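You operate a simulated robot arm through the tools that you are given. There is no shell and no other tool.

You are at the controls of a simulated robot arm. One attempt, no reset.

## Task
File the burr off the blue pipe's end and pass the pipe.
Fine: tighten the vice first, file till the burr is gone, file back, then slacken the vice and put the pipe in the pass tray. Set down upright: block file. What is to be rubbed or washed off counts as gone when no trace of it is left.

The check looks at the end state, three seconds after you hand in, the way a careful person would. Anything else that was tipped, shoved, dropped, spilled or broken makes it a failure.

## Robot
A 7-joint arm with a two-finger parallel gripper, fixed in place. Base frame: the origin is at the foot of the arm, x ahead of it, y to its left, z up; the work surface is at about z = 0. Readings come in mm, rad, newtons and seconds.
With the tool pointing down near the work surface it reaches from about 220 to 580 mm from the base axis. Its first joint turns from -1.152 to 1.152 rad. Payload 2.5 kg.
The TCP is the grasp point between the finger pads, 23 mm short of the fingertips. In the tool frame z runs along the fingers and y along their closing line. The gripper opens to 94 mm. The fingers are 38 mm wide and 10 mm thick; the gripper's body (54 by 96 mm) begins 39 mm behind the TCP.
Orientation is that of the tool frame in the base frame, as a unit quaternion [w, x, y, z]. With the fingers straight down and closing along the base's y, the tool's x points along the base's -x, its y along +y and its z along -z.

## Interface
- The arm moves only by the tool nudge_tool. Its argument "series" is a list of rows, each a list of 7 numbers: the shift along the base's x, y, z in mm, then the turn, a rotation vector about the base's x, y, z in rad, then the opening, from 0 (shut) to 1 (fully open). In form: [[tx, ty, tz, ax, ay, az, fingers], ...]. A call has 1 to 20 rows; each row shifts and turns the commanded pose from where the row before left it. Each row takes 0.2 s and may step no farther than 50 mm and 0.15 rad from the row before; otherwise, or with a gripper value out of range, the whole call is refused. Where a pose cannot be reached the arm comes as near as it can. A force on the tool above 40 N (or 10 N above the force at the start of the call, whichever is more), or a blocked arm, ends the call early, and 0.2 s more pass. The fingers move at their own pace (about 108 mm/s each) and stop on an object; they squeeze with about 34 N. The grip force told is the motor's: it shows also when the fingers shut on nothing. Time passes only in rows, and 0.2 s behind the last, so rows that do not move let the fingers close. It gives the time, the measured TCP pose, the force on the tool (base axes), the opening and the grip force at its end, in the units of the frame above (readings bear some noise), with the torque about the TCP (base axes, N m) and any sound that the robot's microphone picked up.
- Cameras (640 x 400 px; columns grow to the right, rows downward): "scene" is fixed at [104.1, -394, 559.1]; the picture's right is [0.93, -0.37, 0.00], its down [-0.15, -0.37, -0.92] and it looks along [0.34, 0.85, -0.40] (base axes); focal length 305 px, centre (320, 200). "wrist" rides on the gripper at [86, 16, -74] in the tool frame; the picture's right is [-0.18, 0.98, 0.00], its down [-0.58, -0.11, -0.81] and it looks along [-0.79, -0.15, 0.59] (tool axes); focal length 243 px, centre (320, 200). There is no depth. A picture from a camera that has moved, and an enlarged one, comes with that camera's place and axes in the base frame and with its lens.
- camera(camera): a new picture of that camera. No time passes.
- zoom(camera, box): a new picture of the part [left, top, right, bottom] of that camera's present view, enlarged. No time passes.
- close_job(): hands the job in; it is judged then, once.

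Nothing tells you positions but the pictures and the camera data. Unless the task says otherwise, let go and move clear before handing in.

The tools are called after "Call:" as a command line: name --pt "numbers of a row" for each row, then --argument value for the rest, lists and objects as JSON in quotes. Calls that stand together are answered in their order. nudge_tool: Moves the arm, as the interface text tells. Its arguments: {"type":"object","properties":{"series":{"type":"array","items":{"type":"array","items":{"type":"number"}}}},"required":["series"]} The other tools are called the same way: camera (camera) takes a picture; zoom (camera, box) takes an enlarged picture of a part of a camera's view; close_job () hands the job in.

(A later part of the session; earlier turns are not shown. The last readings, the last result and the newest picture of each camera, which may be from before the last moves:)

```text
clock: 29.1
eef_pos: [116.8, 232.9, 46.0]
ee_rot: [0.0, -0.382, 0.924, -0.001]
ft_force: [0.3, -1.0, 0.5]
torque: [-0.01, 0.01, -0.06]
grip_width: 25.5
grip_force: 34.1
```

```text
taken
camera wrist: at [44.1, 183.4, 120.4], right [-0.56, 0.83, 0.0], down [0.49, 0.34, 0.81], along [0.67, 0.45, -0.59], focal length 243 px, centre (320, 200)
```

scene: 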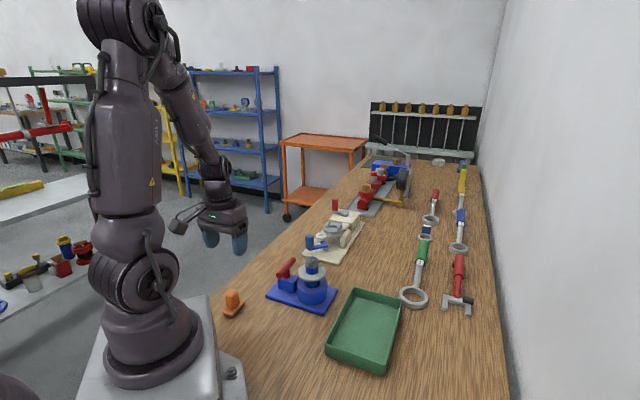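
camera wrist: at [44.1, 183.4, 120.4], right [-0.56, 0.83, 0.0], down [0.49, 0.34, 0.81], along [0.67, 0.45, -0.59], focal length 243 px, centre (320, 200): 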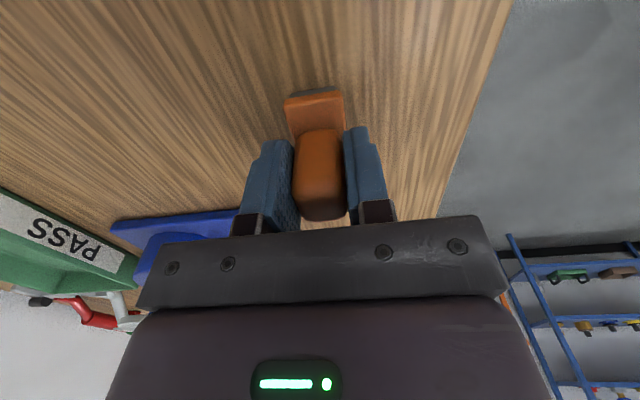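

The file is held (25.5 mm). I'll lift it straight up, check it hangs true, then carry it over the pipe.

Call:
nudge_tool --pt "0 0 10 0 0 0 0.1" --pt "0 0 25 0 0 0 0.1" --pt "0 0 30 0 0 0 0.1" --pt "0 0 40 0 0 0 0.1" --pt "0 0 40 0 0 0 0.1" --pt "0 0 30 0 0 0 0.1" --pt "0 0 0 0 0 0 0.1"

Call:
camera --camera "wrist"

Call:
zoom --camera "scene" --box '[160, 180, 280, 330]'

```text
clock: 30.7
eef_pos: [118.3, 231.3, 223.3]
ee_rot: [0.0, -0.382, 0.924, -0.001]
ft_force: [-0.2, 0.5, -1.8]
torque: [0.0, 0.0, -0.01]
grip_width: 25.8
grip_force: 33.9
```

```text
taken
camera wrist: at [46.3, 182.3, 296.5], right [-0.56, 0.83, 0.0], down [0.49, 0.34, 0.81], along [0.67, 0.45, -0.59], focal length 243 px, centre (320, 200)
```

wrist: 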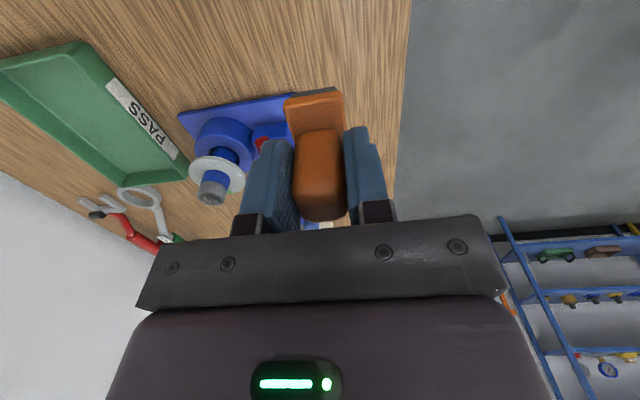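

```text
2.67 times, centred on (220, 255) of scene
camera zoom: at [104.1, -394.0, 559.1], right [0.93, -0.37, 0.0], down [-0.15, -0.37, -0.92], along [0.34, 0.85, -0.4], focal length 813 px, centre (587, 53)
```

zoom: 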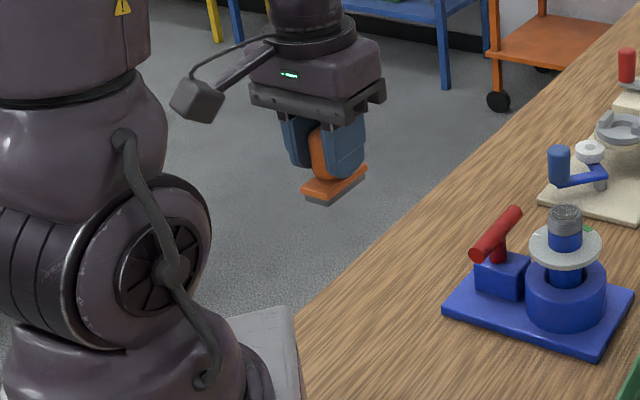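

Call:
nudge_tool --pt "20.2 -2.6 0 0 0 0 0.1" --pt "20.2 -2.6 0 0 0 0 0.1" --pt "20.2 -2.6 0 0 0 0 0.1" --pt "20.2 -2.6 0 0 0 0 0.1" --pt "20.2 -2.6 0 0 0 0 0.1" --pt "20.2 -2.6 0 0 0 0 0.1" --pt "20.2 -2.6 0 0 0 0 0.1" --pt "20.2 -2.6 0 0 0 0 0.1" --pt "20.2 -2.6 0 0 0 0 0.1" --pt "20.2 -2.6 0 0 0 0 0.1" --pt "0 0 -15 0 0 0 0.1" --pt "0 0 -15 0 0 0 0.1" --pt "0 0 0 0 0 0 0.1"

Call:
camera --camera "wrist"

Call:
zoom --camera "scene" --box '[250, 190, 370, 320]'

```text
clock: 33.5
eef_pos: [320.5, 205.6, 192.0]
ee_rot: [0.0, -0.383, 0.924, -0.002]
ft_force: [0.5, -0.9, -2.0]
torque: [0.01, 0.02, 0.01]
grip_width: 25.5
grip_force: 34.0
```

```text
taken
camera wrist: at [247.9, 157.2, 266.4], right [-0.56, 0.83, 0.0], down [0.49, 0.34, 0.81], along [0.67, 0.45, -0.59], focal length 243 px, centre (320, 200)
```

wrist: 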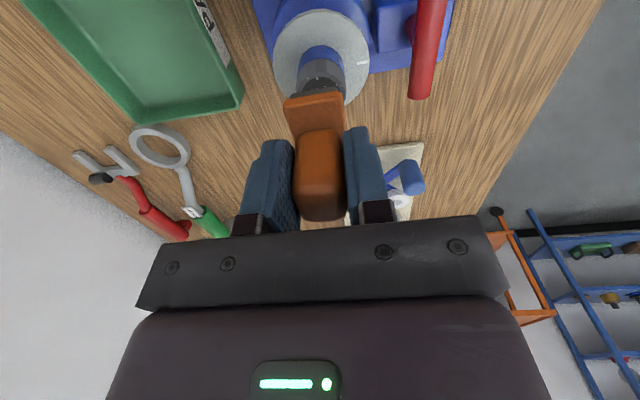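

```text
3.08 times, centred on (310, 255) of scene
camera zoom: at [104.1, -394.0, 559.1], right [0.93, -0.37, 0.0], down [-0.15, -0.37, -0.92], along [0.34, 0.85, -0.4], focal length 938 px, centre (351, 31)
```

zoom: 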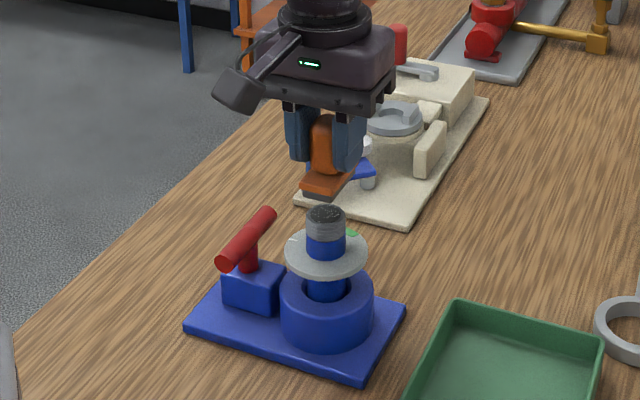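

The file is centred over the pipe end. I'll lower it to just above contact, then feel for it gently.

Call:
nudge_tool --pt "0 0 -10 0 0 0 0.1" --pt "0 0 -8 0 0 0 0.1" --pt "0 0 -4 0 0 0 0.1" --pt "0 0 0 0 0 0 0.1"

Call:
zoom --camera "scene" --box '[270, 210, 370, 310]'

Call:
zoom --camera "wrist" --box '[240, 30, 400, 230]'

```text
clock: 34.5
eef_pos: [318.8, 206.5, 171.1]
ee_rot: [0.001, -0.382, 0.924, -0.001]
ft_force: [-0.5, -0.4, 0.1]
torque: [-0.03, -0.02, 0.03]
grip_width: 25.9
grip_force: 34.0
```

```text
4.00 times, centred on (320, 260) of scene
camera zoom: at [104.1, -394.0, 559.1], right [0.93, -0.37, 0.0], down [-0.15, -0.37, -0.92], along [0.34, 0.85, -0.4], focal length 1219 px, centre (320, -40)
```

zoom: 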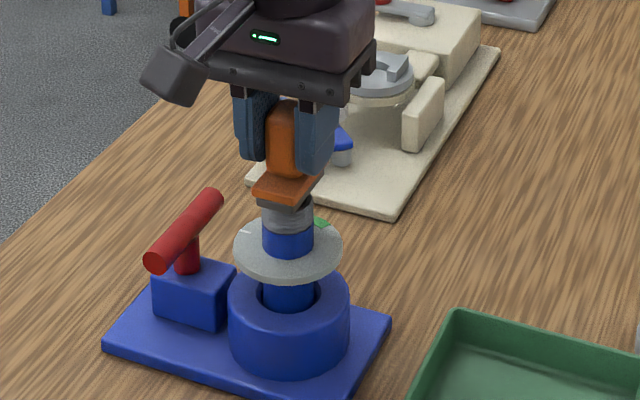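

```text
2.00 times, centred on (320, 130) of wrist
camera zoom: at [246.9, 157.2, 244.8], right [-0.57, 0.82, 0.0], down [0.49, 0.34, 0.81], along [0.67, 0.45, -0.59], focal length 485 px, centre (320, 340)
```

zoom: 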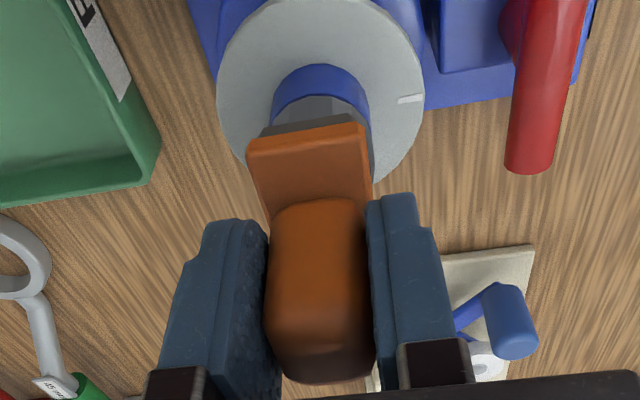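

Call:
nudge_tool --pt "0 0 -1.5 0 0 0 0.1" --pt "0 0 -1.5 0 0 0 0.1" --pt "0 0 -1 0 0 0 0.1" --pt "0 0 -1 0 0 0 0.1" --pt "0 0 0 0 0 0 0.1"

Call:
nudge_tool --pt "0 0 -0.7 0 0 0 0.1" --pt "0 0 -0.7 0 0 0 0.1"

```text
clock: 35.7
eef_pos: [320.4, 206.8, 166.3]
ee_rot: [0.005, -0.382, 0.924, -0.002]
ft_force: [-1.5, 0.6, 32.4]
torque: [0.04, 0.21, -0.03]
grip_width: 25.8
grip_force: 34.2
```

```text
clock: 36.3
eef_pos: [321.1, 207.1, 165.2]
ee_rot: [0.003, -0.383, 0.924, -0.002]
ft_force: [2.1, -1.0, 32.2]
torque: [0.11, 0.09, -0.01]
grip_width: 25.7
grip_force: 34.3
```

Contact with 32 N is more than I want, so I'll ease up before rubbing.

Call:
nudge_tool --pt "0 0 0.8 0 0 0 0.1" --pt "0 0 0 0 0 0 0.1"

```text
clock: 36.9
eef_pos: [320.7, 206.8, 165.7]
ee_rot: [0.003, -0.383, 0.924, -0.001]
ft_force: [7.2, 3.3, 18.0]
torque: [0.34, -0.29, -0.04]
grip_width: 25.7
grip_force: 34.1
```

Call:
nudge_tool --pt "0 0 -0.1 0 0 0 0.1" --pt "3.5 3.5 0 0 0 0 0.1" --pt "3.5 3.5 0 0 0 0 0.1" --pt "-3.5 -3.5 0 0 0 0 0.1" --pt "-3.5 -3.5 0 0 0 0 0.1" --pt "-3.5 -3.5 0 0 0 0 0.1" --pt "-3.5 -3.5 0 0 0 0 0.1" --pt "3.5 3.5 0 0 0 0 0.1" --pt "3.5 3.5 0 0 0 0 0.1"

Call:
zoom --camera "scene" --box '[270, 210, 370, 310]'

Call:
zoom --camera "wrist" --box '[240, 30, 400, 230]'

```text
clock: 38.9
eef_pos: [319.1, 206.0, 165.8]
ee_rot: [0.0, -0.383, 0.924, -0.002]
ft_force: [0.0, 0.4, -2.2]
torque: [-0.02, -0.02, 0.02]
grip_width: 25.6
grip_force: 33.8
```

```text
4.00 times, centred on (320, 260) of scene
camera zoom: at [104.1, -394.0, 559.1], right [0.93, -0.37, 0.0], down [-0.15, -0.37, -0.92], along [0.34, 0.85, -0.4], focal length 1219 px, centre (320, -40)
```

zoom: 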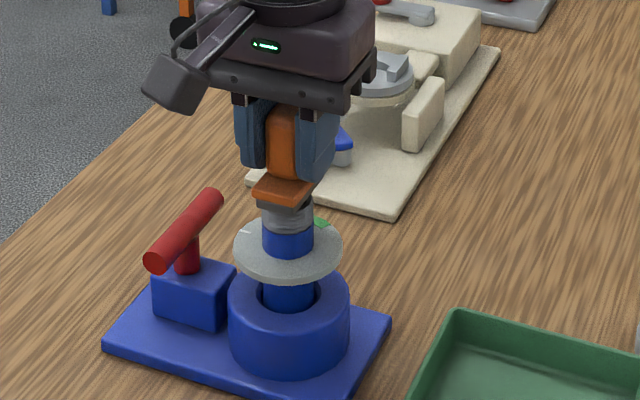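

```text
2.00 times, centred on (320, 130) of wrist
camera zoom: at [247.5, 158.0, 239.0], right [-0.56, 0.83, 0.0], down [0.49, 0.34, 0.81], along [0.67, 0.45, -0.59], focal length 485 px, centre (320, 340)
```

zoom: 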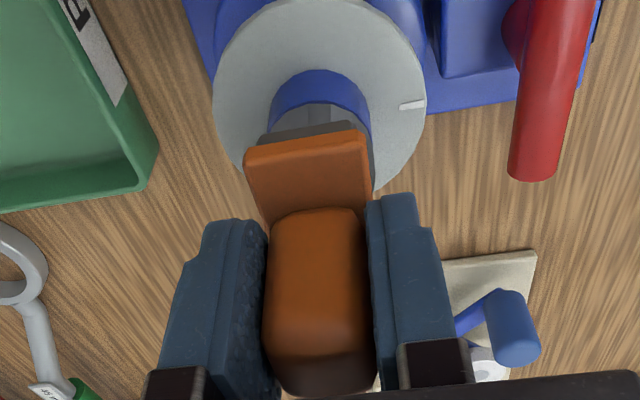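

The collar tick hasn't moved, so the pipe is holding firm. The file lost contact at the end of the stroke (it settled up a bit in the grip); I'll press lightly again.

Call:
nudge_tool --pt "0 0 -0.5 0 0 0 0.1" --pt "0 0 0 0 0 0 0.1"

Call:
nudge_tool --pt "0 0 -0.4 0 0 0 0.1" --pt "0 0 0 0 0 0 0.1"

```text
clock: 39.5
eef_pos: [319.8, 205.9, 165.7]
ee_rot: [0.001, -0.383, 0.924, -0.002]
ft_force: [0.5, -0.2, -1.8]
torque: [-0.03, 0.0, -0.03]
grip_width: 25.8
grip_force: 34.4
```

```text
clock: 40.1
eef_pos: [320.2, 207.1, 165.1]
ee_rot: [0.001, -0.383, 0.924, -0.002]
ft_force: [-0.8, -1.4, 0.3]
torque: [-0.01, 0.05, 0.03]
grip_width: 25.7
grip_force: 33.8
```

Call:
nudge_tool --pt "0 0 -0.5 0 0 0 0.1" --pt "0 0 0 0 0 0 0.1"

```text
clock: 40.7
eef_pos: [320.8, 205.9, 164.7]
ee_rot: [0.001, -0.382, 0.924, -0.002]
ft_force: [-2.8, -2.7, 12.4]
torque: [0.0, 0.07, 0.02]
grip_width: 25.3
grip_force: 34.4
```

Good pressure (12 N). Rubbing along the file's length now.

Call:
nudge_tool --pt "3 3 0 0 0 0 0.1" --pt "3 3 0 0 0 0 0.1" --pt "-3 -3 0 0 0 0 0.1" --pt "-3 -3 0 0 0 0 0.1" --pt "-3 -3 0 0 0 0 0.1" --pt "-3 -3 0 0 0 0 0.1" --pt "3 3 0 0 0 0 0.1" --pt "3 3 0 0 0 0 0.1"

```text
clock: 42.5
eef_pos: [319.4, 205.5, 163.0]
ee_rot: [0.0, -0.382, 0.924, -0.003]
ft_force: [-6.5, -6.5, 22.4]
torque: [0.02, 0.15, 0.04]
grip_width: 25.6
grip_force: 34.1
```

Call:
nudge_tool --pt "3 3 0.2 0 0 0 0.1" --pt "3 3 0 0 0 0 0.1" --pt "-3 -3 0 0 0 0 0.1" --pt "-3 -3 0 0 0 0 0.1" --pt "-3 -3 0 0 0 0 0.1" --pt "-3 -3 0 0 0 0 0.1" --pt "3 3 0 0 0 0 0.1" --pt "3 3 0 0 0 0 0.1" --pt "-3 3 0 0 0 0 0.1" --pt "3 -3 0 0 0 0 0.1" --pt "3 -3 0 0 0 0 0.1" --pt "-3 3 0 0 0 0 0.1"

Call:
nudge_tool --pt "0 0 10 0 0 0 0.1" --pt "0 0 30 0 0 0 0.1" --pt "0 0 20 0 0 0 0.1" --pt "20 20 0 0 0 0 0.1" --pt "20 20 0 0 0 0 0.1" --pt "0 0 0 0 0 0 0.1"

Call:
camera --camera "wrist"

Call:
zoom --camera "scene" --box '[290, 245, 335, 280]'

```text
clock: 45.1
eef_pos: [318.2, 205.9, 163.5]
ee_rot: [0.0, -0.382, 0.924, -0.002]
ft_force: [-0.2, -0.7, -1.1]
torque: [0.0, -0.03, 0.02]
grip_width: 25.7
grip_force: 33.9
```

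```text
clock: 46.5
eef_pos: [360.7, 244.9, 224.3]
ee_rot: [0.0, -0.383, 0.924, -0.001]
ft_force: [0.0, 0.2, -0.8]
torque: [-0.01, 0.02, 0.0]
grip_width: 25.7
grip_force: 34.1
```

```text
taken
camera wrist: at [288.4, 196.5, 298.7], right [-0.56, 0.83, 0.0], down [0.49, 0.34, 0.81], along [0.67, 0.45, -0.59], focal length 243 px, centre (320, 200)
```

wrist: 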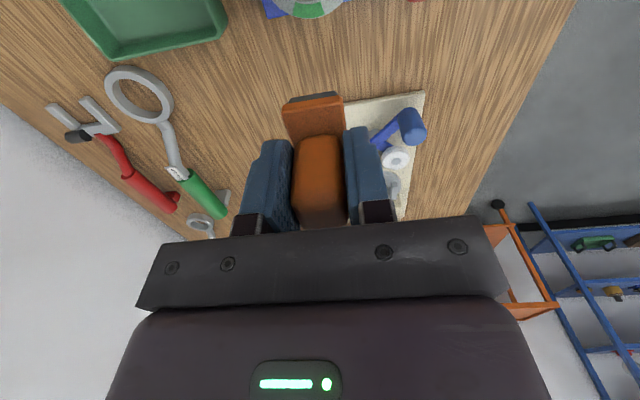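

```text
11.43 times, centred on (312, 262) of scene
camera zoom: at [104.2, -394.0, 559.1], right [0.93, -0.37, 0.0], down [-0.15, -0.37, -0.92], along [0.34, 0.85, -0.4], focal length 3484 px, centre (406, -514)
```

zoom: 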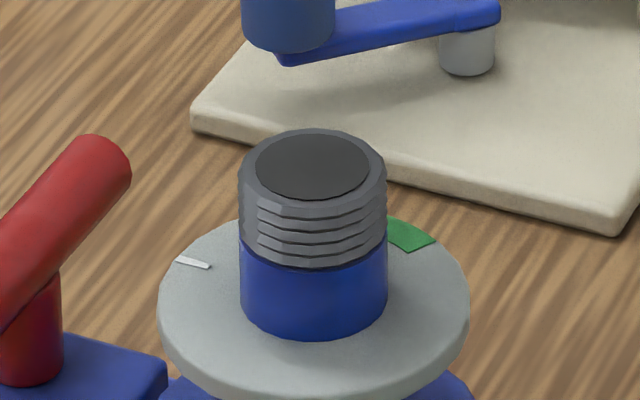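

From the scene camera the burr looks gone and the collar marks haven't moved. I'll back off to inspect the pipe end closely with the wrist camera too.

Call:
nudge_tool --pt "-20 -20 0 0 0 0 0.1" --pt "-25 -25 0 0 0 0 0.1" --pt "-25 -25 0 0 0 0 0.1" --pt "-25 -20 0 0 0 0 0.1" --pt "-10 -25 0 0 0 0 0.1" --pt "0 -20 0 0 0 0 0.1" --pt "0 0 0 0 0 0 0.1"

Call:
camera --camera "wrist"

```text
clock: 48.1
eef_pos: [254.7, 111.1, 221.6]
ee_rot: [0.001, -0.383, 0.924, -0.002]
ft_force: [0.5, -0.5, -1.5]
torque: [-0.01, 0.02, 0.0]
grip_width: 25.7
grip_force: 33.7
```

```text
taken
camera wrist: at [182.9, 62.5, 296.6], right [-0.56, 0.83, 0.0], down [0.49, 0.34, 0.81], along [0.67, 0.45, -0.59], focal length 243 px, centre (320, 200)
```

wrist: 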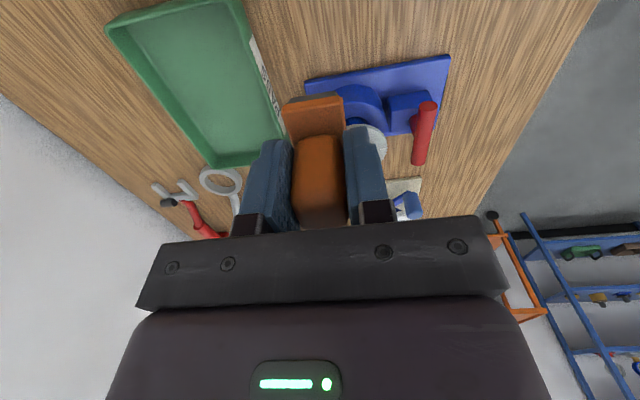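

Call:
nudge_tool --pt "20 0 0 0 0 0 0.1" --pt "20 0 0 0 0 0 0.1" --pt "15 0 0 0 0 0 0.1" --pt "0 0 0 0 0 0 0.1"

Call:
camera --camera "wrist"

Call:
zoom --camera "wrist" --box '[360, 60, 460, 160]'

```text
clock: 49.1
eef_pos: [310.4, 112.7, 223.3]
ee_rot: [0.001, -0.383, 0.924, -0.002]
ft_force: [0.5, 0.3, -0.7]
torque: [-0.02, -0.01, -0.03]
grip_width: 25.7
grip_force: 34.3
```

```text
taken
camera wrist: at [238.5, 63.0, 297.2], right [-0.56, 0.83, 0.0], down [0.49, 0.34, 0.81], along [0.67, 0.45, -0.59], focal length 243 px, centre (320, 200)
```

wrist: 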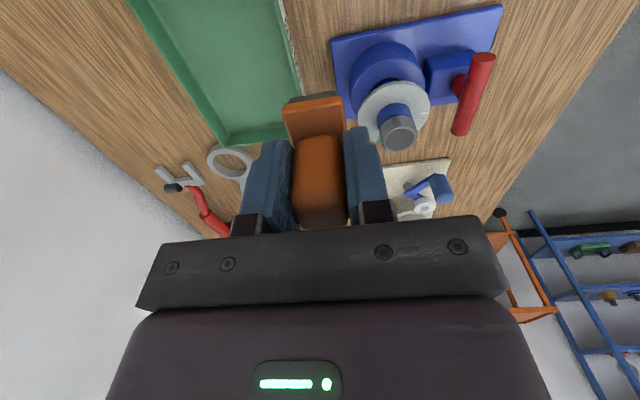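

```text
4.00 times, centred on (410, 110) of wrist
camera zoom: at [238.5, 63.0, 297.2], right [-0.56, 0.83, 0.0], down [0.49, 0.34, 0.81], along [0.67, 0.45, -0.59], focal length 970 px, centre (-40, 560)
```

zoom: 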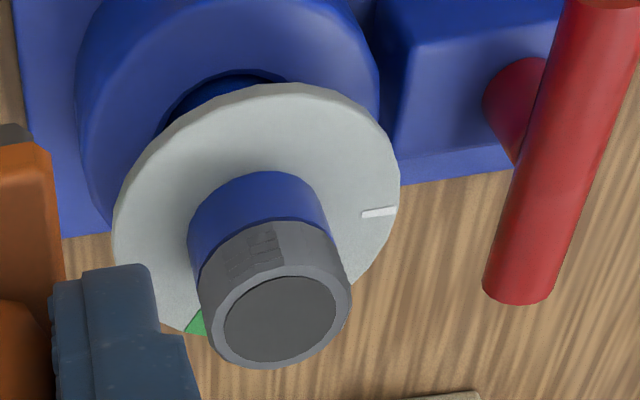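

Call:
zoom --camera "wrist" --box '[375, 95, 425, 155]'

Call:
zoom --camera "scene" --box '[298, 250, 328, 275]'

```text
6.67 times, centred on (400, 125) of wrist
camera zoom: at [238.5, 63.0, 297.2], right [-0.56, 0.83, 0.0], down [0.49, 0.34, 0.81], along [0.67, 0.45, -0.59], focal length 1618 px, centre (-213, 700)
```

zoom: 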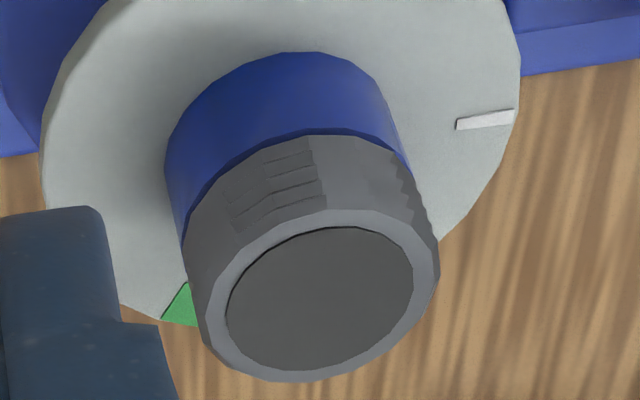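

```text
16.00 times, centred on (313, 262) of scene
camera zoom: at [104.1, -394.0, 559.1], right [0.93, -0.37, 0.0], down [-0.15, -0.37, -0.92], along [0.34, 0.85, -0.4], focal length 4877 px, centre (432, -800)
```

zoom: 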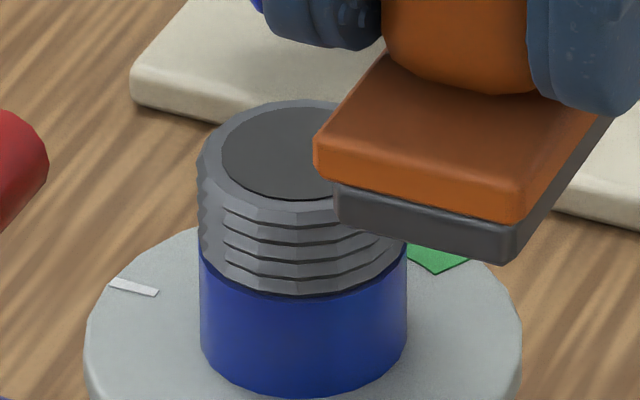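

The pipe end is clean from both views. Now I'll take the file back to its original spot at about (117, 233).

Call:
nudge_tool --pt "-24 15 0 0 0 0 0.1" --pt "-24 15 0 0 0 0 0.1" --pt "-24 15 0 0 0 0 0.1" --pt "-24 15 0 0 0 0 0.1" --pt "-24 15 0 0 0 0 0.1" --pt "-24 15 0 0 0 0 0.1" --pt "-24 15 0 0 0 0 0.1" --pt "-24 15 0 0 0 0 0.1" --pt "0 0 0 0 0 0 0.1"

Call:
camera --camera "wrist"

```text
clock: 51.1
eef_pos: [117.8, 232.8, 223.8]
ee_rot: [0.001, -0.383, 0.924, -0.002]
ft_force: [-0.5, 0.9, -2.0]
torque: [0.0, 0.01, 0.02]
grip_width: 25.6
grip_force: 33.3
```

```text
taken
camera wrist: at [46.0, 182.8, 296.9], right [-0.56, 0.83, 0.0], down [0.49, 0.34, 0.81], along [0.67, 0.45, -0.59], focal length 243 px, centre (320, 200)
```

wrist: 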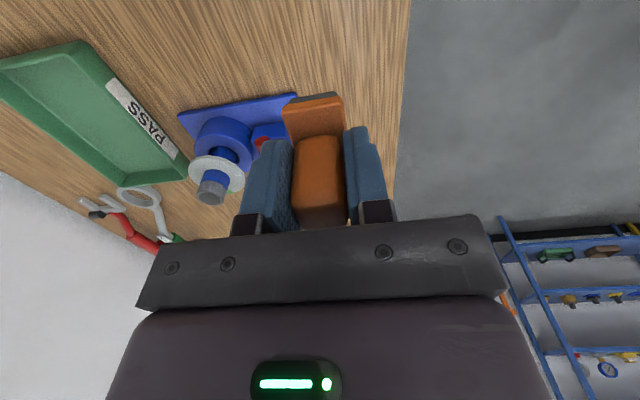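

Call:
nudge_tool --pt "-0.5 0 -30 0 0 0 0.1" --pt "0 0 -30 0 0 0 0.1" --pt "0 0 -30 0 0 0 0.1" --pt "0 0 -30 0 0 0 0.1" --pt "0 0 -25 0 0 0 0.1" --pt "0 0 -15 0 0 0 0.1" --pt "0 0 -10 0 0 0 0.1" --pt "0 0 -4 0 0 0 0.1" --pt "0 0 0 0 0 0 0.1"

Call:
zoom --camera "scene" --box '[190, 260, 270, 330]'

```text
clock: 53.1
eef_pos: [117.4, 231.0, 49.4]
ee_rot: [0.001, -0.382, 0.924, -0.001]
ft_force: [0.0, 0.4, -1.4]
torque: [0.0, 0.03, 0.03]
grip_width: 25.6
grip_force: 34.0
```

```text
5.71 times, centred on (230, 295) of scene
camera zoom: at [104.1, -394.0, 559.1], right [0.93, -0.37, 0.0], down [-0.15, -0.37, -0.92], along [0.34, 0.85, -0.4], focal length 1742 px, centre (834, -343)
```

zoom: 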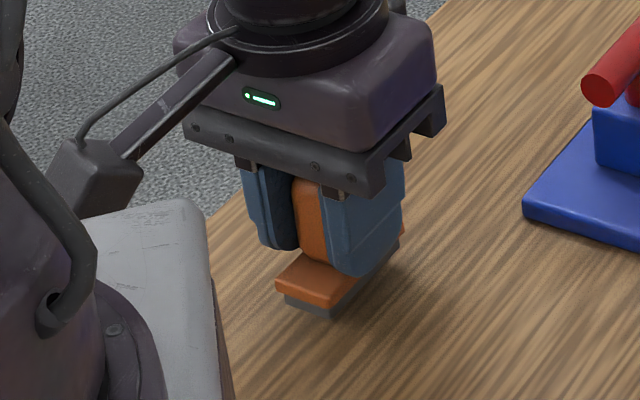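

Call:
nudge_tool --pt "0 1 -1.5 0 0 0 0.1" --pt "0 0 -1.5 0 0 0 0.1" --pt "0 0 -1 0 0 0 0.1" --pt "0 0 0 0 0 0 0.1"

Call:
nudge_tool --pt "0 0 -0.8 0 0 0 0.1" --pt "0 0 0 0 0 0 0.1"

```text
clock: 54.1
eef_pos: [118.5, 232.9, 46.4]
ee_rot: [0.001, -0.382, 0.924, -0.001]
ft_force: [0.6, 0.9, -1.9]
torque: [-0.03, 0.07, -0.02]
grip_width: 25.7
grip_force: 33.7
```

```text
clock: 54.7
eef_pos: [118.0, 232.4, 45.6]
ee_rot: [0.001, -0.382, 0.924, -0.002]
ft_force: [0.8, 0.8, -1.5]
torque: [0.03, 0.01, 0.01]
grip_width: 25.8
grip_force: 34.1
```

Call:
nudge_tool --pt "0 0 -0.8 0 0 0 0.1" --pt "0 0 0 0 0 0 0.1"

Call:
nudge_tool --pt "0 0 -0.8 0 0 0 0.1" --pt "0 0 0 0 0 0 0.1"

Call:
zoom --camera "scene" --box '[190, 260, 270, 330]'

```text
clock: 55.3
eef_pos: [116.9, 232.4, 43.0]
ee_rot: [0.0, -0.382, 0.924, -0.002]
ft_force: [1.1, 0.0, -1.3]
torque: [0.01, 0.01, 0.02]
grip_width: 25.7
grip_force: 33.8
```

```text
clock: 55.9
eef_pos: [117.4, 232.5, 43.2]
ee_rot: [0.0, -0.382, 0.924, -0.001]
ft_force: [-0.3, 0.0, -1.2]
torque: [0.0, 0.01, -0.01]
grip_width: 25.6
grip_force: 34.0
```

```text
5.71 times, centred on (230, 295) of scene
camera zoom: at [104.1, -394.0, 559.1], right [0.93, -0.37, 0.0], down [-0.15, -0.37, -0.92], along [0.34, 0.85, -0.4], focal length 1742 px, centre (834, -343)
```

zoom: 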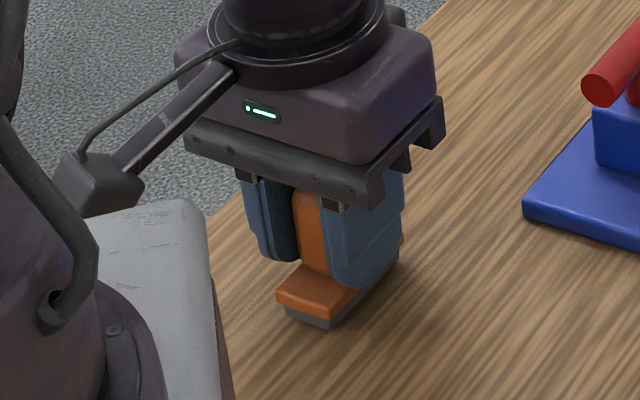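

Call:
nudge_tool --pt "0 0 -0.8 0 0 0 0.1" --pt "0 0 0 0 0 0 0.1"

Call:
nudge_tool --pt "0 0 -0.6 0 0 0 0.1" --pt "0 0 0 0 0 0 0.1"

```text
clock: 56.5
eef_pos: [117.2, 232.4, 42.9]
ee_rot: [0.001, -0.383, 0.924, -0.002]
ft_force: [-0.7, -1.1, -1.4]
torque: [-0.01, 0.01, 0.02]
grip_width: 25.9
grip_force: 33.8
```

```text
clock: 57.1
eef_pos: [117.1, 232.8, 42.3]
ee_rot: [0.001, -0.382, 0.924, -0.001]
ft_force: [-0.2, -0.5, -1.6]
torque: [-0.02, 0.04, -0.01]
grip_width: 25.7
grip_force: 34.0
```

Call:
nudge_tool --pt "0 0 -0.6 0 0 0 0.1" --pt "0 0 0 0 0 0 0.1"

Call:
nudge_tool --pt "0 0 -0.6 0 0 0 0.1" --pt "0 0 0 0 0 0 0.1"

Call:
zoom --camera "scene" --box '[205, 275, 260, 325]'

```text
clock: 57.7
eef_pos: [118.2, 231.3, 41.1]
ee_rot: [0.001, -0.383, 0.924, -0.003]
ft_force: [-0.1, -0.9, 3.4]
torque: [0.07, -0.02, 0.0]
grip_width: 25.6
grip_force: 34.4
```

```text
clock: 58.3
eef_pos: [118.7, 233.4, 41.9]
ee_rot: [0.0, -0.383, 0.924, -0.002]
ft_force: [-3.3, -7.7, 29.6]
torque: [0.42, -0.35, -0.06]
grip_width: 25.7
grip_force: 33.9
```

```text
8.00 times, centred on (232, 300) of scene
camera zoom: at [104.1, -394.1, 559.0], right [0.93, -0.37, 0.0], down [-0.15, -0.37, -0.92], along [0.34, 0.85, -0.4], focal length 2439 px, centre (1020, -600)
```

zoom: 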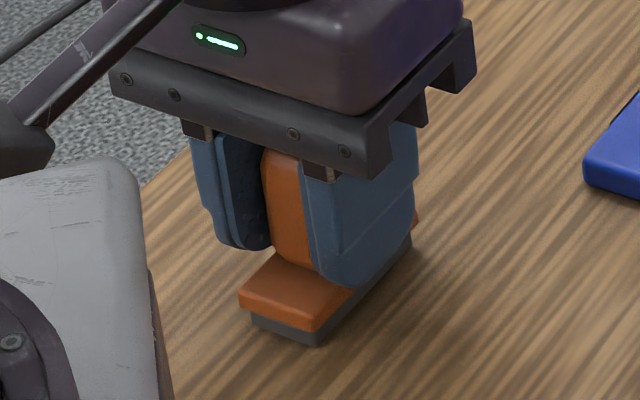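

The file is seated on the bench. I'll ease the pressure, open the fingers and rise.

Call:
nudge_tool --pt "0 0 0.5 0 0 0 0.1" --pt "0 0 0 0 0 0 0.3" --pt "0 0 0 0 0 0 0.5" --pt "0 0 0 0 0 0 0.7" --pt "0 0 0 0 0 0 0.7"

Call:
nudge_tool --pt "0 0 20 0 0 0 0.7" --pt "0 0 30 0 0 0 0.7" --pt "0 0 40 0 0 0 0.7" --pt "0 0 40 0 0 0 0.7" --pt "0 0 40 0 0 0 0.7" --pt "0 0 0 0 0 0 0.7"

Call:
zoom --camera "scene" --box '[210, 280, 260, 325]'

Call:
camera --camera "wrist"

```text
clock: 59.5
eef_pos: [117.9, 232.2, 40.7]
ee_rot: [0.001, -0.383, 0.924, -0.003]
ft_force: [-0.9, -0.3, 0.0]
torque: [0.02, 0.0, 0.0]
grip_width: 65.7
grip_force: 0.0
```

```text
clock: 60.9
eef_pos: [115.8, 230.6, 211.3]
ee_rot: [0.001, -0.383, 0.924, -0.002]
ft_force: [0.5, -0.2, 0.3]
torque: [0.03, 0.01, 0.0]
grip_width: 65.9
grip_force: 0.1
```

```text
8.89 times, centred on (235, 302) of scene
camera zoom: at [104.1, -394.0, 559.1], right [0.93, -0.37, 0.0], down [-0.15, -0.37, -0.92], along [0.34, 0.85, -0.4], focal length 2710 px, centre (1076, -711)
```

zoom: 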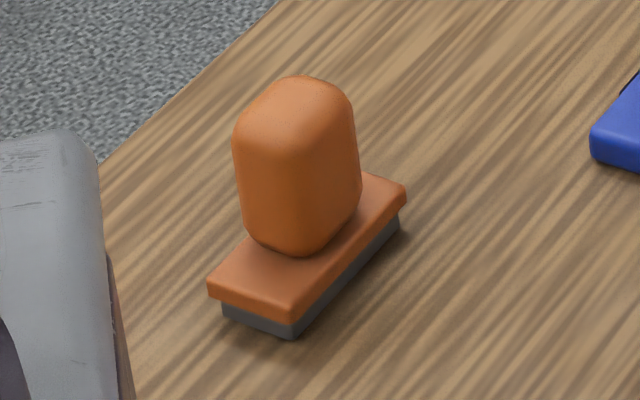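

```text
taken
camera wrist: at [42.9, 181.9, 284.1], right [-0.57, 0.82, 0.0], down [0.49, 0.34, 0.81], along [0.67, 0.45, -0.59], focal length 243 px, centre (320, 200)
```

wrist: 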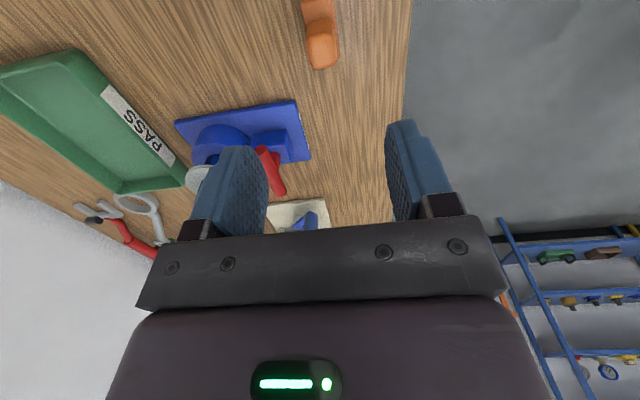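

The file is back on its spot, upright. Now I'll swing back to the vice handle in the orientation I left it, to turn it counter-clockwise and slacken the vice.

Call:
nudge_tool --pt "7.5 1.4 0 0 0 -0.148 0.6" --pt "7.5 1.4 0 0 0 -0.148 0.6" --pt "7.5 1.4 0 0 0 -0.148 0.6" --pt "7.5 1.4 0 0 0 -0.148 0.6" --pt "7.5 1.4 0 0 0 -0.148 0.6" --pt "7.5 1.4 0 0 0 -0.148 0.6" --pt "7.5 1.4 0 0 0 -0.148 0.6" --pt "7.5 1.4 0 0 0 -0.148 0.6" --pt "7.5 1.4 0 0 0 -0.148 0.6" --pt "7.5 1.4 0 0 0 -0.148 0.6" --pt "7.5 1.4 0 0 0 -0.148 0.6" --pt "7.5 1.4 0 0 0 -0.148 0.6" --pt "7.5 1.4 0 0 0 -0.148 0.6" --pt "7.5 1.4 0 0 0 -0.148 0.6" --pt "7.5 1.4 0 0 0 -0.148 0.6" --pt "7.5 1.4 0 0 0 -0.148 0.6" --pt "7.5 1.4 0 0 0 -0.148 0.6" --pt "7.5 1.4 0 0 0 -0.148 0.6" --pt "7.5 1.4 0 0 0 -0.148 0.6" --pt "7.5 1.4 0 0 0 -0.148 0.6"

Call:
nudge_tool --pt "0 0 -10 0 0 -0.1 0.6" --pt "0 0 -25 0 0 -0.06 0.6" --pt "0 0 -20 0 0 0 0.6" --pt "0 0 0 0 0 0 0.6"

Call:
camera --camera "wrist"

```text
clock: 65.1
eef_pos: [266.4, 260.7, 212.1]
ee_rot: [-0.001, 0.886, 0.463, -0.001]
ft_force: [-0.4, -0.2, -0.7]
torque: [0.0, 0.0, -0.01]
grip_width: 56.2
grip_force: 0.1
```

```text
clock: 66.1
eef_pos: [266.9, 259.2, 156.3]
ee_rot: [-0.002, 0.92, 0.392, -0.001]
ft_force: [-0.4, -0.8, 0.4]
torque: [-0.02, -0.03, 0.03]
grip_width: 56.4
grip_force: 0.1
```

```text
taken
camera wrist: at [339.1, 311.2, 229.1], right [0.58, -0.81, 0.0], down [-0.48, -0.35, 0.81], along [-0.66, -0.47, -0.59], focal length 243 px, centre (320, 200)
```

wrist: 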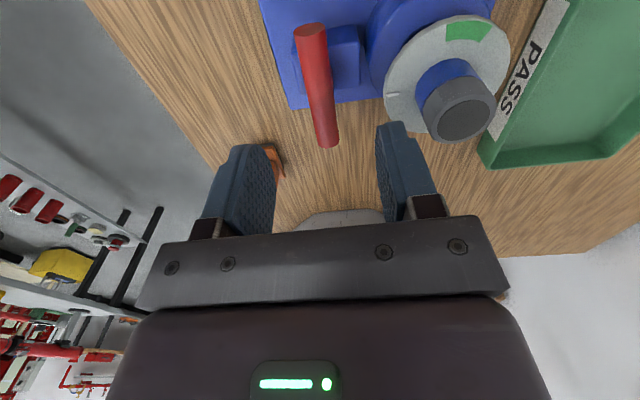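

The bar sits at about 44°, centre (265.5, 257.8). I'll align, descend and grip it again.

Call:
nudge_tool --pt "-1.2 -1.2 -25 0 0 -0.025 0.6" --pt "0 0 -25 0 0 0 0.6" --pt "0 0 -18 0 0 0 0.6" --pt "0 0 -7 0 0 0 0.6" --pt "0 0 0 0 0 0 0.6"

Call:
camera --camera "wrist"

Call:
zoom --camera "scene" --box '[250, 220, 350, 315]'

```text
clock: 67.3
eef_pos: [265.5, 258.4, 81.1]
ee_rot: [-0.002, 0.925, 0.38, -0.001]
ft_force: [-0.4, 1.2, -0.6]
torque: [-0.03, -0.01, 0.02]
grip_width: 55.8
grip_force: 0.0
```

```text
taken
camera wrist: at [339.3, 309.0, 154.7], right [0.56, -0.83, 0.0], down [-0.49, -0.33, 0.81], along [-0.67, -0.45, -0.59], focal length 243 px, centre (320, 200)
```

wrist: 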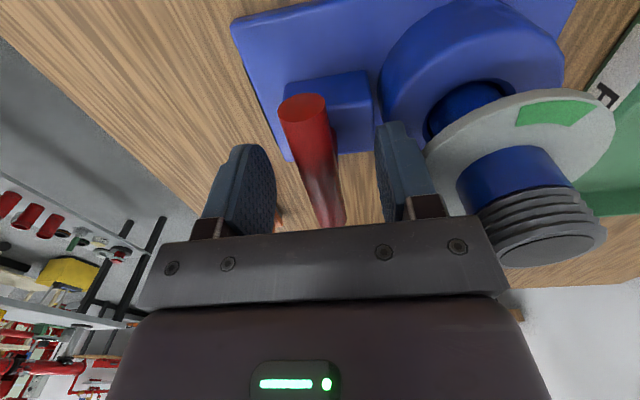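

```text
4.21 times, centred on (300, 268) of scene
camera zoom: at [104.1, -394.0, 559.1], right [0.93, -0.37, 0.0], down [-0.15, -0.37, -0.92], along [0.34, 0.85, -0.4], focal length 1284 px, centre (404, -84)
```

zoom: 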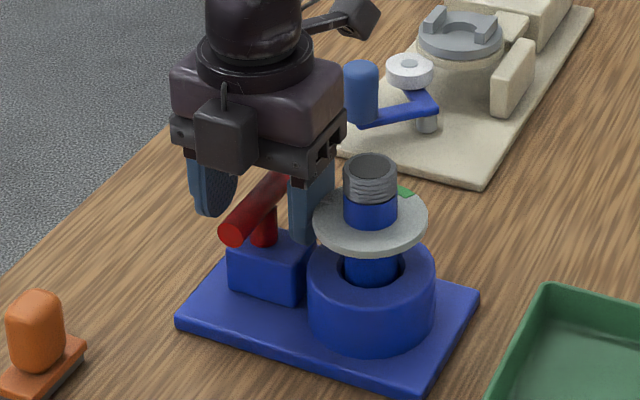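

Call:
nudge_tool --pt "0 0 0 0 0 0 0.3" --pt "0 0 0 0 0 0 0" --pt "0 0 0 0 0 0 0" --pt "0 0 0 0 0 0 0"

Call:
camera --camera "wrist"

```text
clock: 68.3
eef_pos: [265.4, 258.8, 82.3]
ee_rot: [-0.002, 0.925, 0.381, -0.001]
ft_force: [0.5, 2.2, -4.4]
torque: [-0.24, -0.28, 0.09]
grip_width: 17.9
grip_force: 44.8
```

```text
taken
camera wrist: at [339.5, 309.0, 155.1], right [0.56, -0.83, 0.0], down [-0.49, -0.34, 0.81], along [-0.67, -0.45, -0.59], focal length 243 px, centre (320, 200)
```

wrist: 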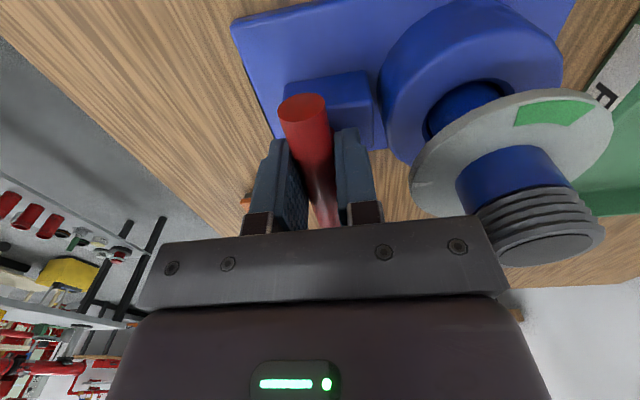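

Gripped again. Turning counter-clockwise in small steps.

Call:
nudge_tool --pt "0 0 0 0 0 0.07 0" --pt "0 0 0 0 0 0.07 0" --pt "0 0 0 0 0 0.07 0" --pt "0 0 0 0 0 0.07 0"

Call:
nudge_tool --pt "0 0 0 0 0 0.07 0" --pt "0 0 0 0 0 0.07 0" --pt "0 0 0 0 0 0.07 0"

```text
clock: 69.3
eef_pos: [265.5, 259.3, 81.7]
ee_rot: [-0.001, 0.862, 0.507, -0.001]
ft_force: [0.3, 3.4, -12.4]
torque: [0.27, -0.56, -0.01]
grip_width: 17.8
grip_force: 44.8
```

```text
clock: 70.1
eef_pos: [266.0, 258.2, 80.7]
ee_rot: [-0.002, 0.804, 0.595, -0.001]
ft_force: [-4.8, -3.1, 6.6]
torque: [0.24, -0.47, -0.03]
grip_width: 18.0
grip_force: 45.1
```

Call:
nudge_tool --pt "0 0 0 0 0 0.07 0" --pt "0 0 0 0 0 0.07 0" --pt "0 0 0 0 0 0.07 0" --pt "0 0 0 0 0 0.07 0"

Call:
nudge_tool --pt "0 0 0 0 0 0.07 0" --pt "0 0 0 0 0 0.07 0" --pt "0 0 0 0 0 0.07 0"

Call:
zoom --camera "scene" --box '[250, 220, 350, 315]'

```text
clock: 71.1
eef_pos: [264.5, 258.4, 82.6]
ee_rot: [-0.003, 0.712, 0.702, -0.002]
ft_force: [-17.0, -1.1, 30.2]
torque: [-0.93, -0.18, -0.06]
grip_width: 18.2
grip_force: 45.2
```

```text
clock: 71.8
eef_pos: [265.1, 258.9, 82.4]
ee_rot: [-0.002, 0.661, 0.75, -0.002]
ft_force: [-2.0, -2.0, 2.7]
torque: [0.45, -0.47, 0.02]
grip_width: 18.2
grip_force: 44.7
stopped in row 3: the force on the tool passed its limit at 45 N (the readings are from after the stop); the commanded pose is now the measured one
```

```text
4.21 times, centred on (300, 268) of scene
camera zoom: at [104.1, -394.0, 559.1], right [0.93, -0.37, 0.0], down [-0.15, -0.37, -0.92], along [0.34, 0.85, -0.4], focal length 1284 px, centre (404, -84)
```

zoom: 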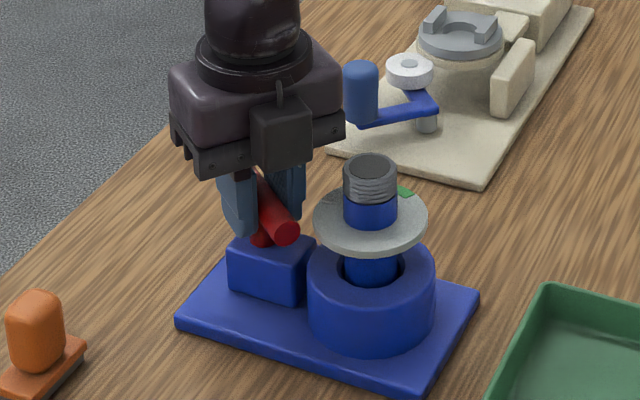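

Call:
nudge_tool --pt "0 0 0 0 0 0.07 0" --pt "0 0 0 0 0 0.07 0" --pt "0 0 0 0 0 0.07 0"

Call:
nudge_tool --pt "0 0 0 0 0 0.07 0" --pt "0 0 0 0 0 0.07 0"

```text
clock: 72.6
eef_pos: [265.8, 258.3, 81.6]
ee_rot: [-0.002, 0.579, 0.815, -0.002]
ft_force: [-1.7, 2.6, -3.7]
torque: [0.67, -0.38, 0.0]
grip_width: 18.0
grip_force: 44.8
```

```text
clock: 73.2
eef_pos: [265.2, 260.1, 81.9]
ee_rot: [-0.001, 0.52, 0.854, -0.004]
ft_force: [-4.3, 0.5, 0.6]
torque: [-0.05, -0.88, -0.02]
grip_width: 17.9
grip_force: 44.8
```

Call:
nudge_tool --pt "0 0 0 0 0 0.07 0" --pt "0 0 0 0 0 0.07 0" --pt "0 0 0 0 0 0.06 0"

Call:
nudge_tool --pt "0 0 0 0 0 0.06 0" --pt "0 0 0 0 0 0.05 0"

Call:
zoom --camera "scene" --box '[250, 220, 350, 315]'

Call:
camera --camera "wrist"

```text
clock: 74.0
eef_pos: [264.1, 259.6, 81.6]
ee_rot: [-0.002, 0.431, 0.902, -0.004]
ft_force: [-9.0, 1.0, 0.1]
torque: [-0.27, -1.06, -0.03]
grip_width: 18.1
grip_force: 44.8
```

```text
clock: 74.6
eef_pos: [265.4, 260.0, 80.4]
ee_rot: [-0.003, 0.382, 0.924, -0.003]
ft_force: [-19.0, -2.9, 9.0]
torque: [0.11, -1.0, -0.01]
grip_width: 18.1
grip_force: 44.8
```

```text
4.21 times, centred on (300, 268) of scene
camera zoom: at [104.1, -394.0, 559.1], right [0.93, -0.37, 0.0], down [-0.15, -0.37, -0.92], along [0.34, 0.85, -0.4], focal length 1284 px, centre (404, -84)
```

zoom: 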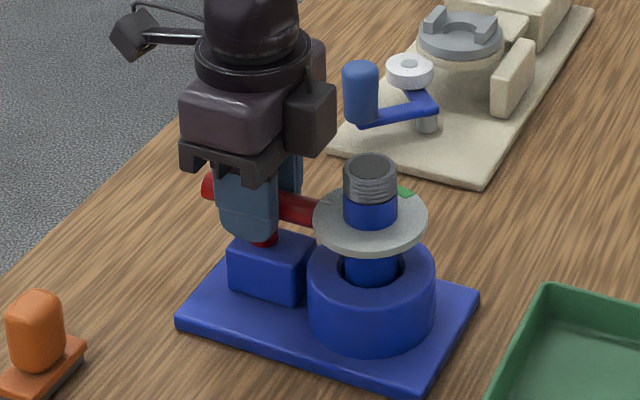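

```text
taken
camera wrist: at [215.7, 332.7, 155.0], right [0.82, 0.57, -0.01], down [0.34, -0.48, 0.81], along [0.45, -0.67, -0.59], focal length 243 px, centre (320, 200)
```

wrist: 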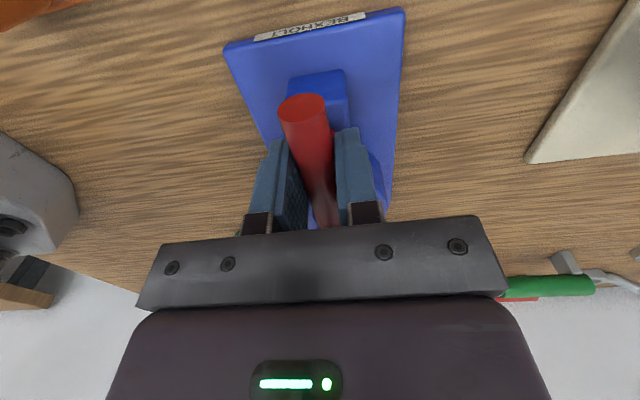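

The bar is back at its starting direction. I'll nudge a bit further to feel whether it's at its slack stop.

Call:
nudge_tool --pt "0.5 0 0 0 0 0.05 0" --pt "0 0 0 0 0 0.03 0"

```text
clock: 75.2
eef_pos: [264.0, 259.5, 81.3]
ee_rot: [-0.003, 0.344, 0.939, -0.006]
ft_force: [-29.7, -5.4, 20.3]
torque: [0.02, -0.98, -0.03]
grip_width: 18.3
grip_force: 45.2
```

Call:
nudge_tool --pt "-1.2 -0.2 0.7 0 0 0 0" --pt "0 0 0 0 0 0 0.2" --pt "0 0 0 0 0 0 0.5" --pt "0 0 0 0 0 0 0.6" --pt "0 0 25 0 0 0 0.6" --pt "0 0 40 0 0 0 0.6" --pt "0 0 40 0 0 0 0.6" --pt "0 0 40 0 0 0 0.6" --pt "0 0 0 0 0 0 0.6"

Call:
camera --camera "wrist"

Call:
zoom --camera "scene" --box '[265, 245, 345, 315]'

```text
clock: 77.2
eef_pos: [262.4, 259.2, 228.9]
ee_rot: [-0.002, 0.345, 0.939, -0.003]
ft_force: [0.0, -0.5, 0.0]
torque: [0.01, 0.01, 0.01]
grip_width: 56.3
grip_force: 0.1
```

```text
taken
camera wrist: at [207.8, 328.3, 301.9], right [0.78, 0.63, -0.01], down [0.38, -0.46, 0.81], along [0.5, -0.63, -0.59], focal length 243 px, centre (320, 200)
```

wrist: 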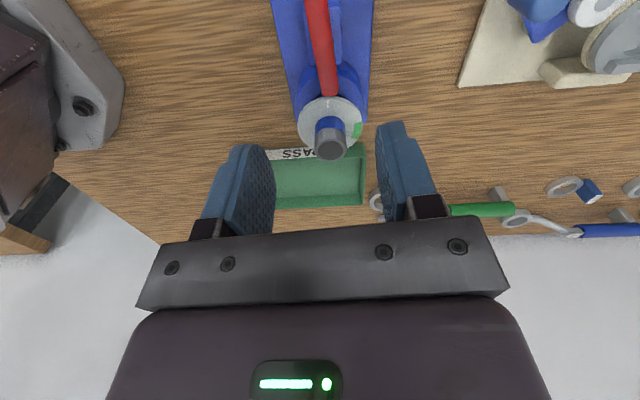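

```text
5.71 times, centred on (305, 280) of scene
camera zoom: at [104.1, -394.0, 559.1], right [0.93, -0.37, 0.0], down [-0.15, -0.37, -0.92], along [0.34, 0.85, -0.4], focal length 1742 px, centre (406, -257)
```

zoom: 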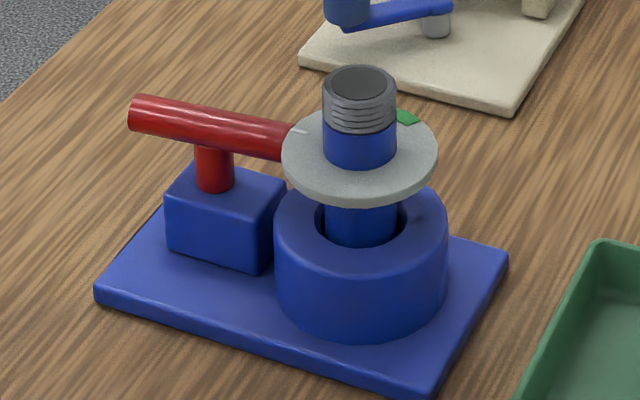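

The handle is back in its slack position. Next I'll turn the gripper to the standard orientation and go over the pipe at about (320.5, 205.5).

Call:
nudge_tool --pt "9.5 -9 0 0 0 0.141 1" --pt "9.5 -9 0 0 0 0.141 1" --pt "9.5 -9 0 0 0 0.141 1" --pt "9.5 -9 0 0 0 0.141 1" --pt "9.5 -9 0 0 0 0.141 1" --pt "10 -8.5 0 0 0 0 1" --pt "0 0 0 0 0 0 1"

Call:
camera --camera "wrist"

Call:
zoom --camera "scene" --box '[250, 160, 390, 320]'

```text
clock: 78.8
eef_pos: [322.3, 205.9, 227.1]
ee_rot: [0.0, 0.0, 1.0, -0.004]
ft_force: [0.2, -1.4, 0.7]
torque: [-0.01, 0.01, -0.03]
grip_width: 94.0
grip_force: 0.1
```

```text
taken
camera wrist: at [236.0, 222.4, 300.1], right [0.18, 0.98, -0.01], down [0.58, -0.1, 0.81], along [0.79, -0.15, -0.59], focal length 243 px, centre (320, 200)
```

wrist: 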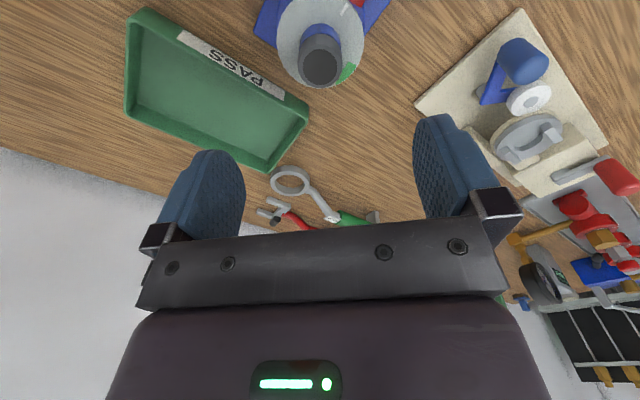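

```text
2.50 times, centred on (320, 240) of scene
camera zoom: at [104.1, -394.0, 559.1], right [0.93, -0.37, 0.0], down [-0.15, -0.37, -0.92], along [0.34, 0.85, -0.4], focal length 762 px, centre (320, 100)
```

zoom: 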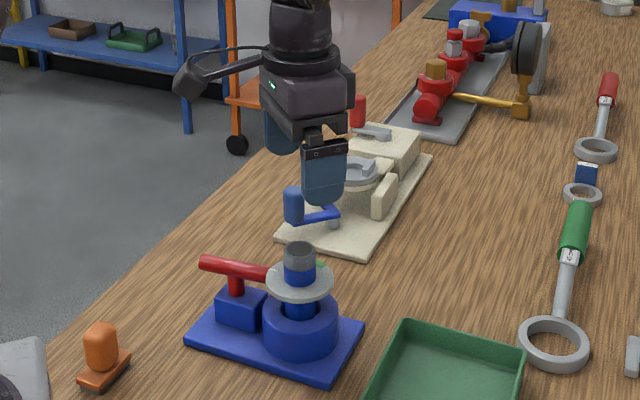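

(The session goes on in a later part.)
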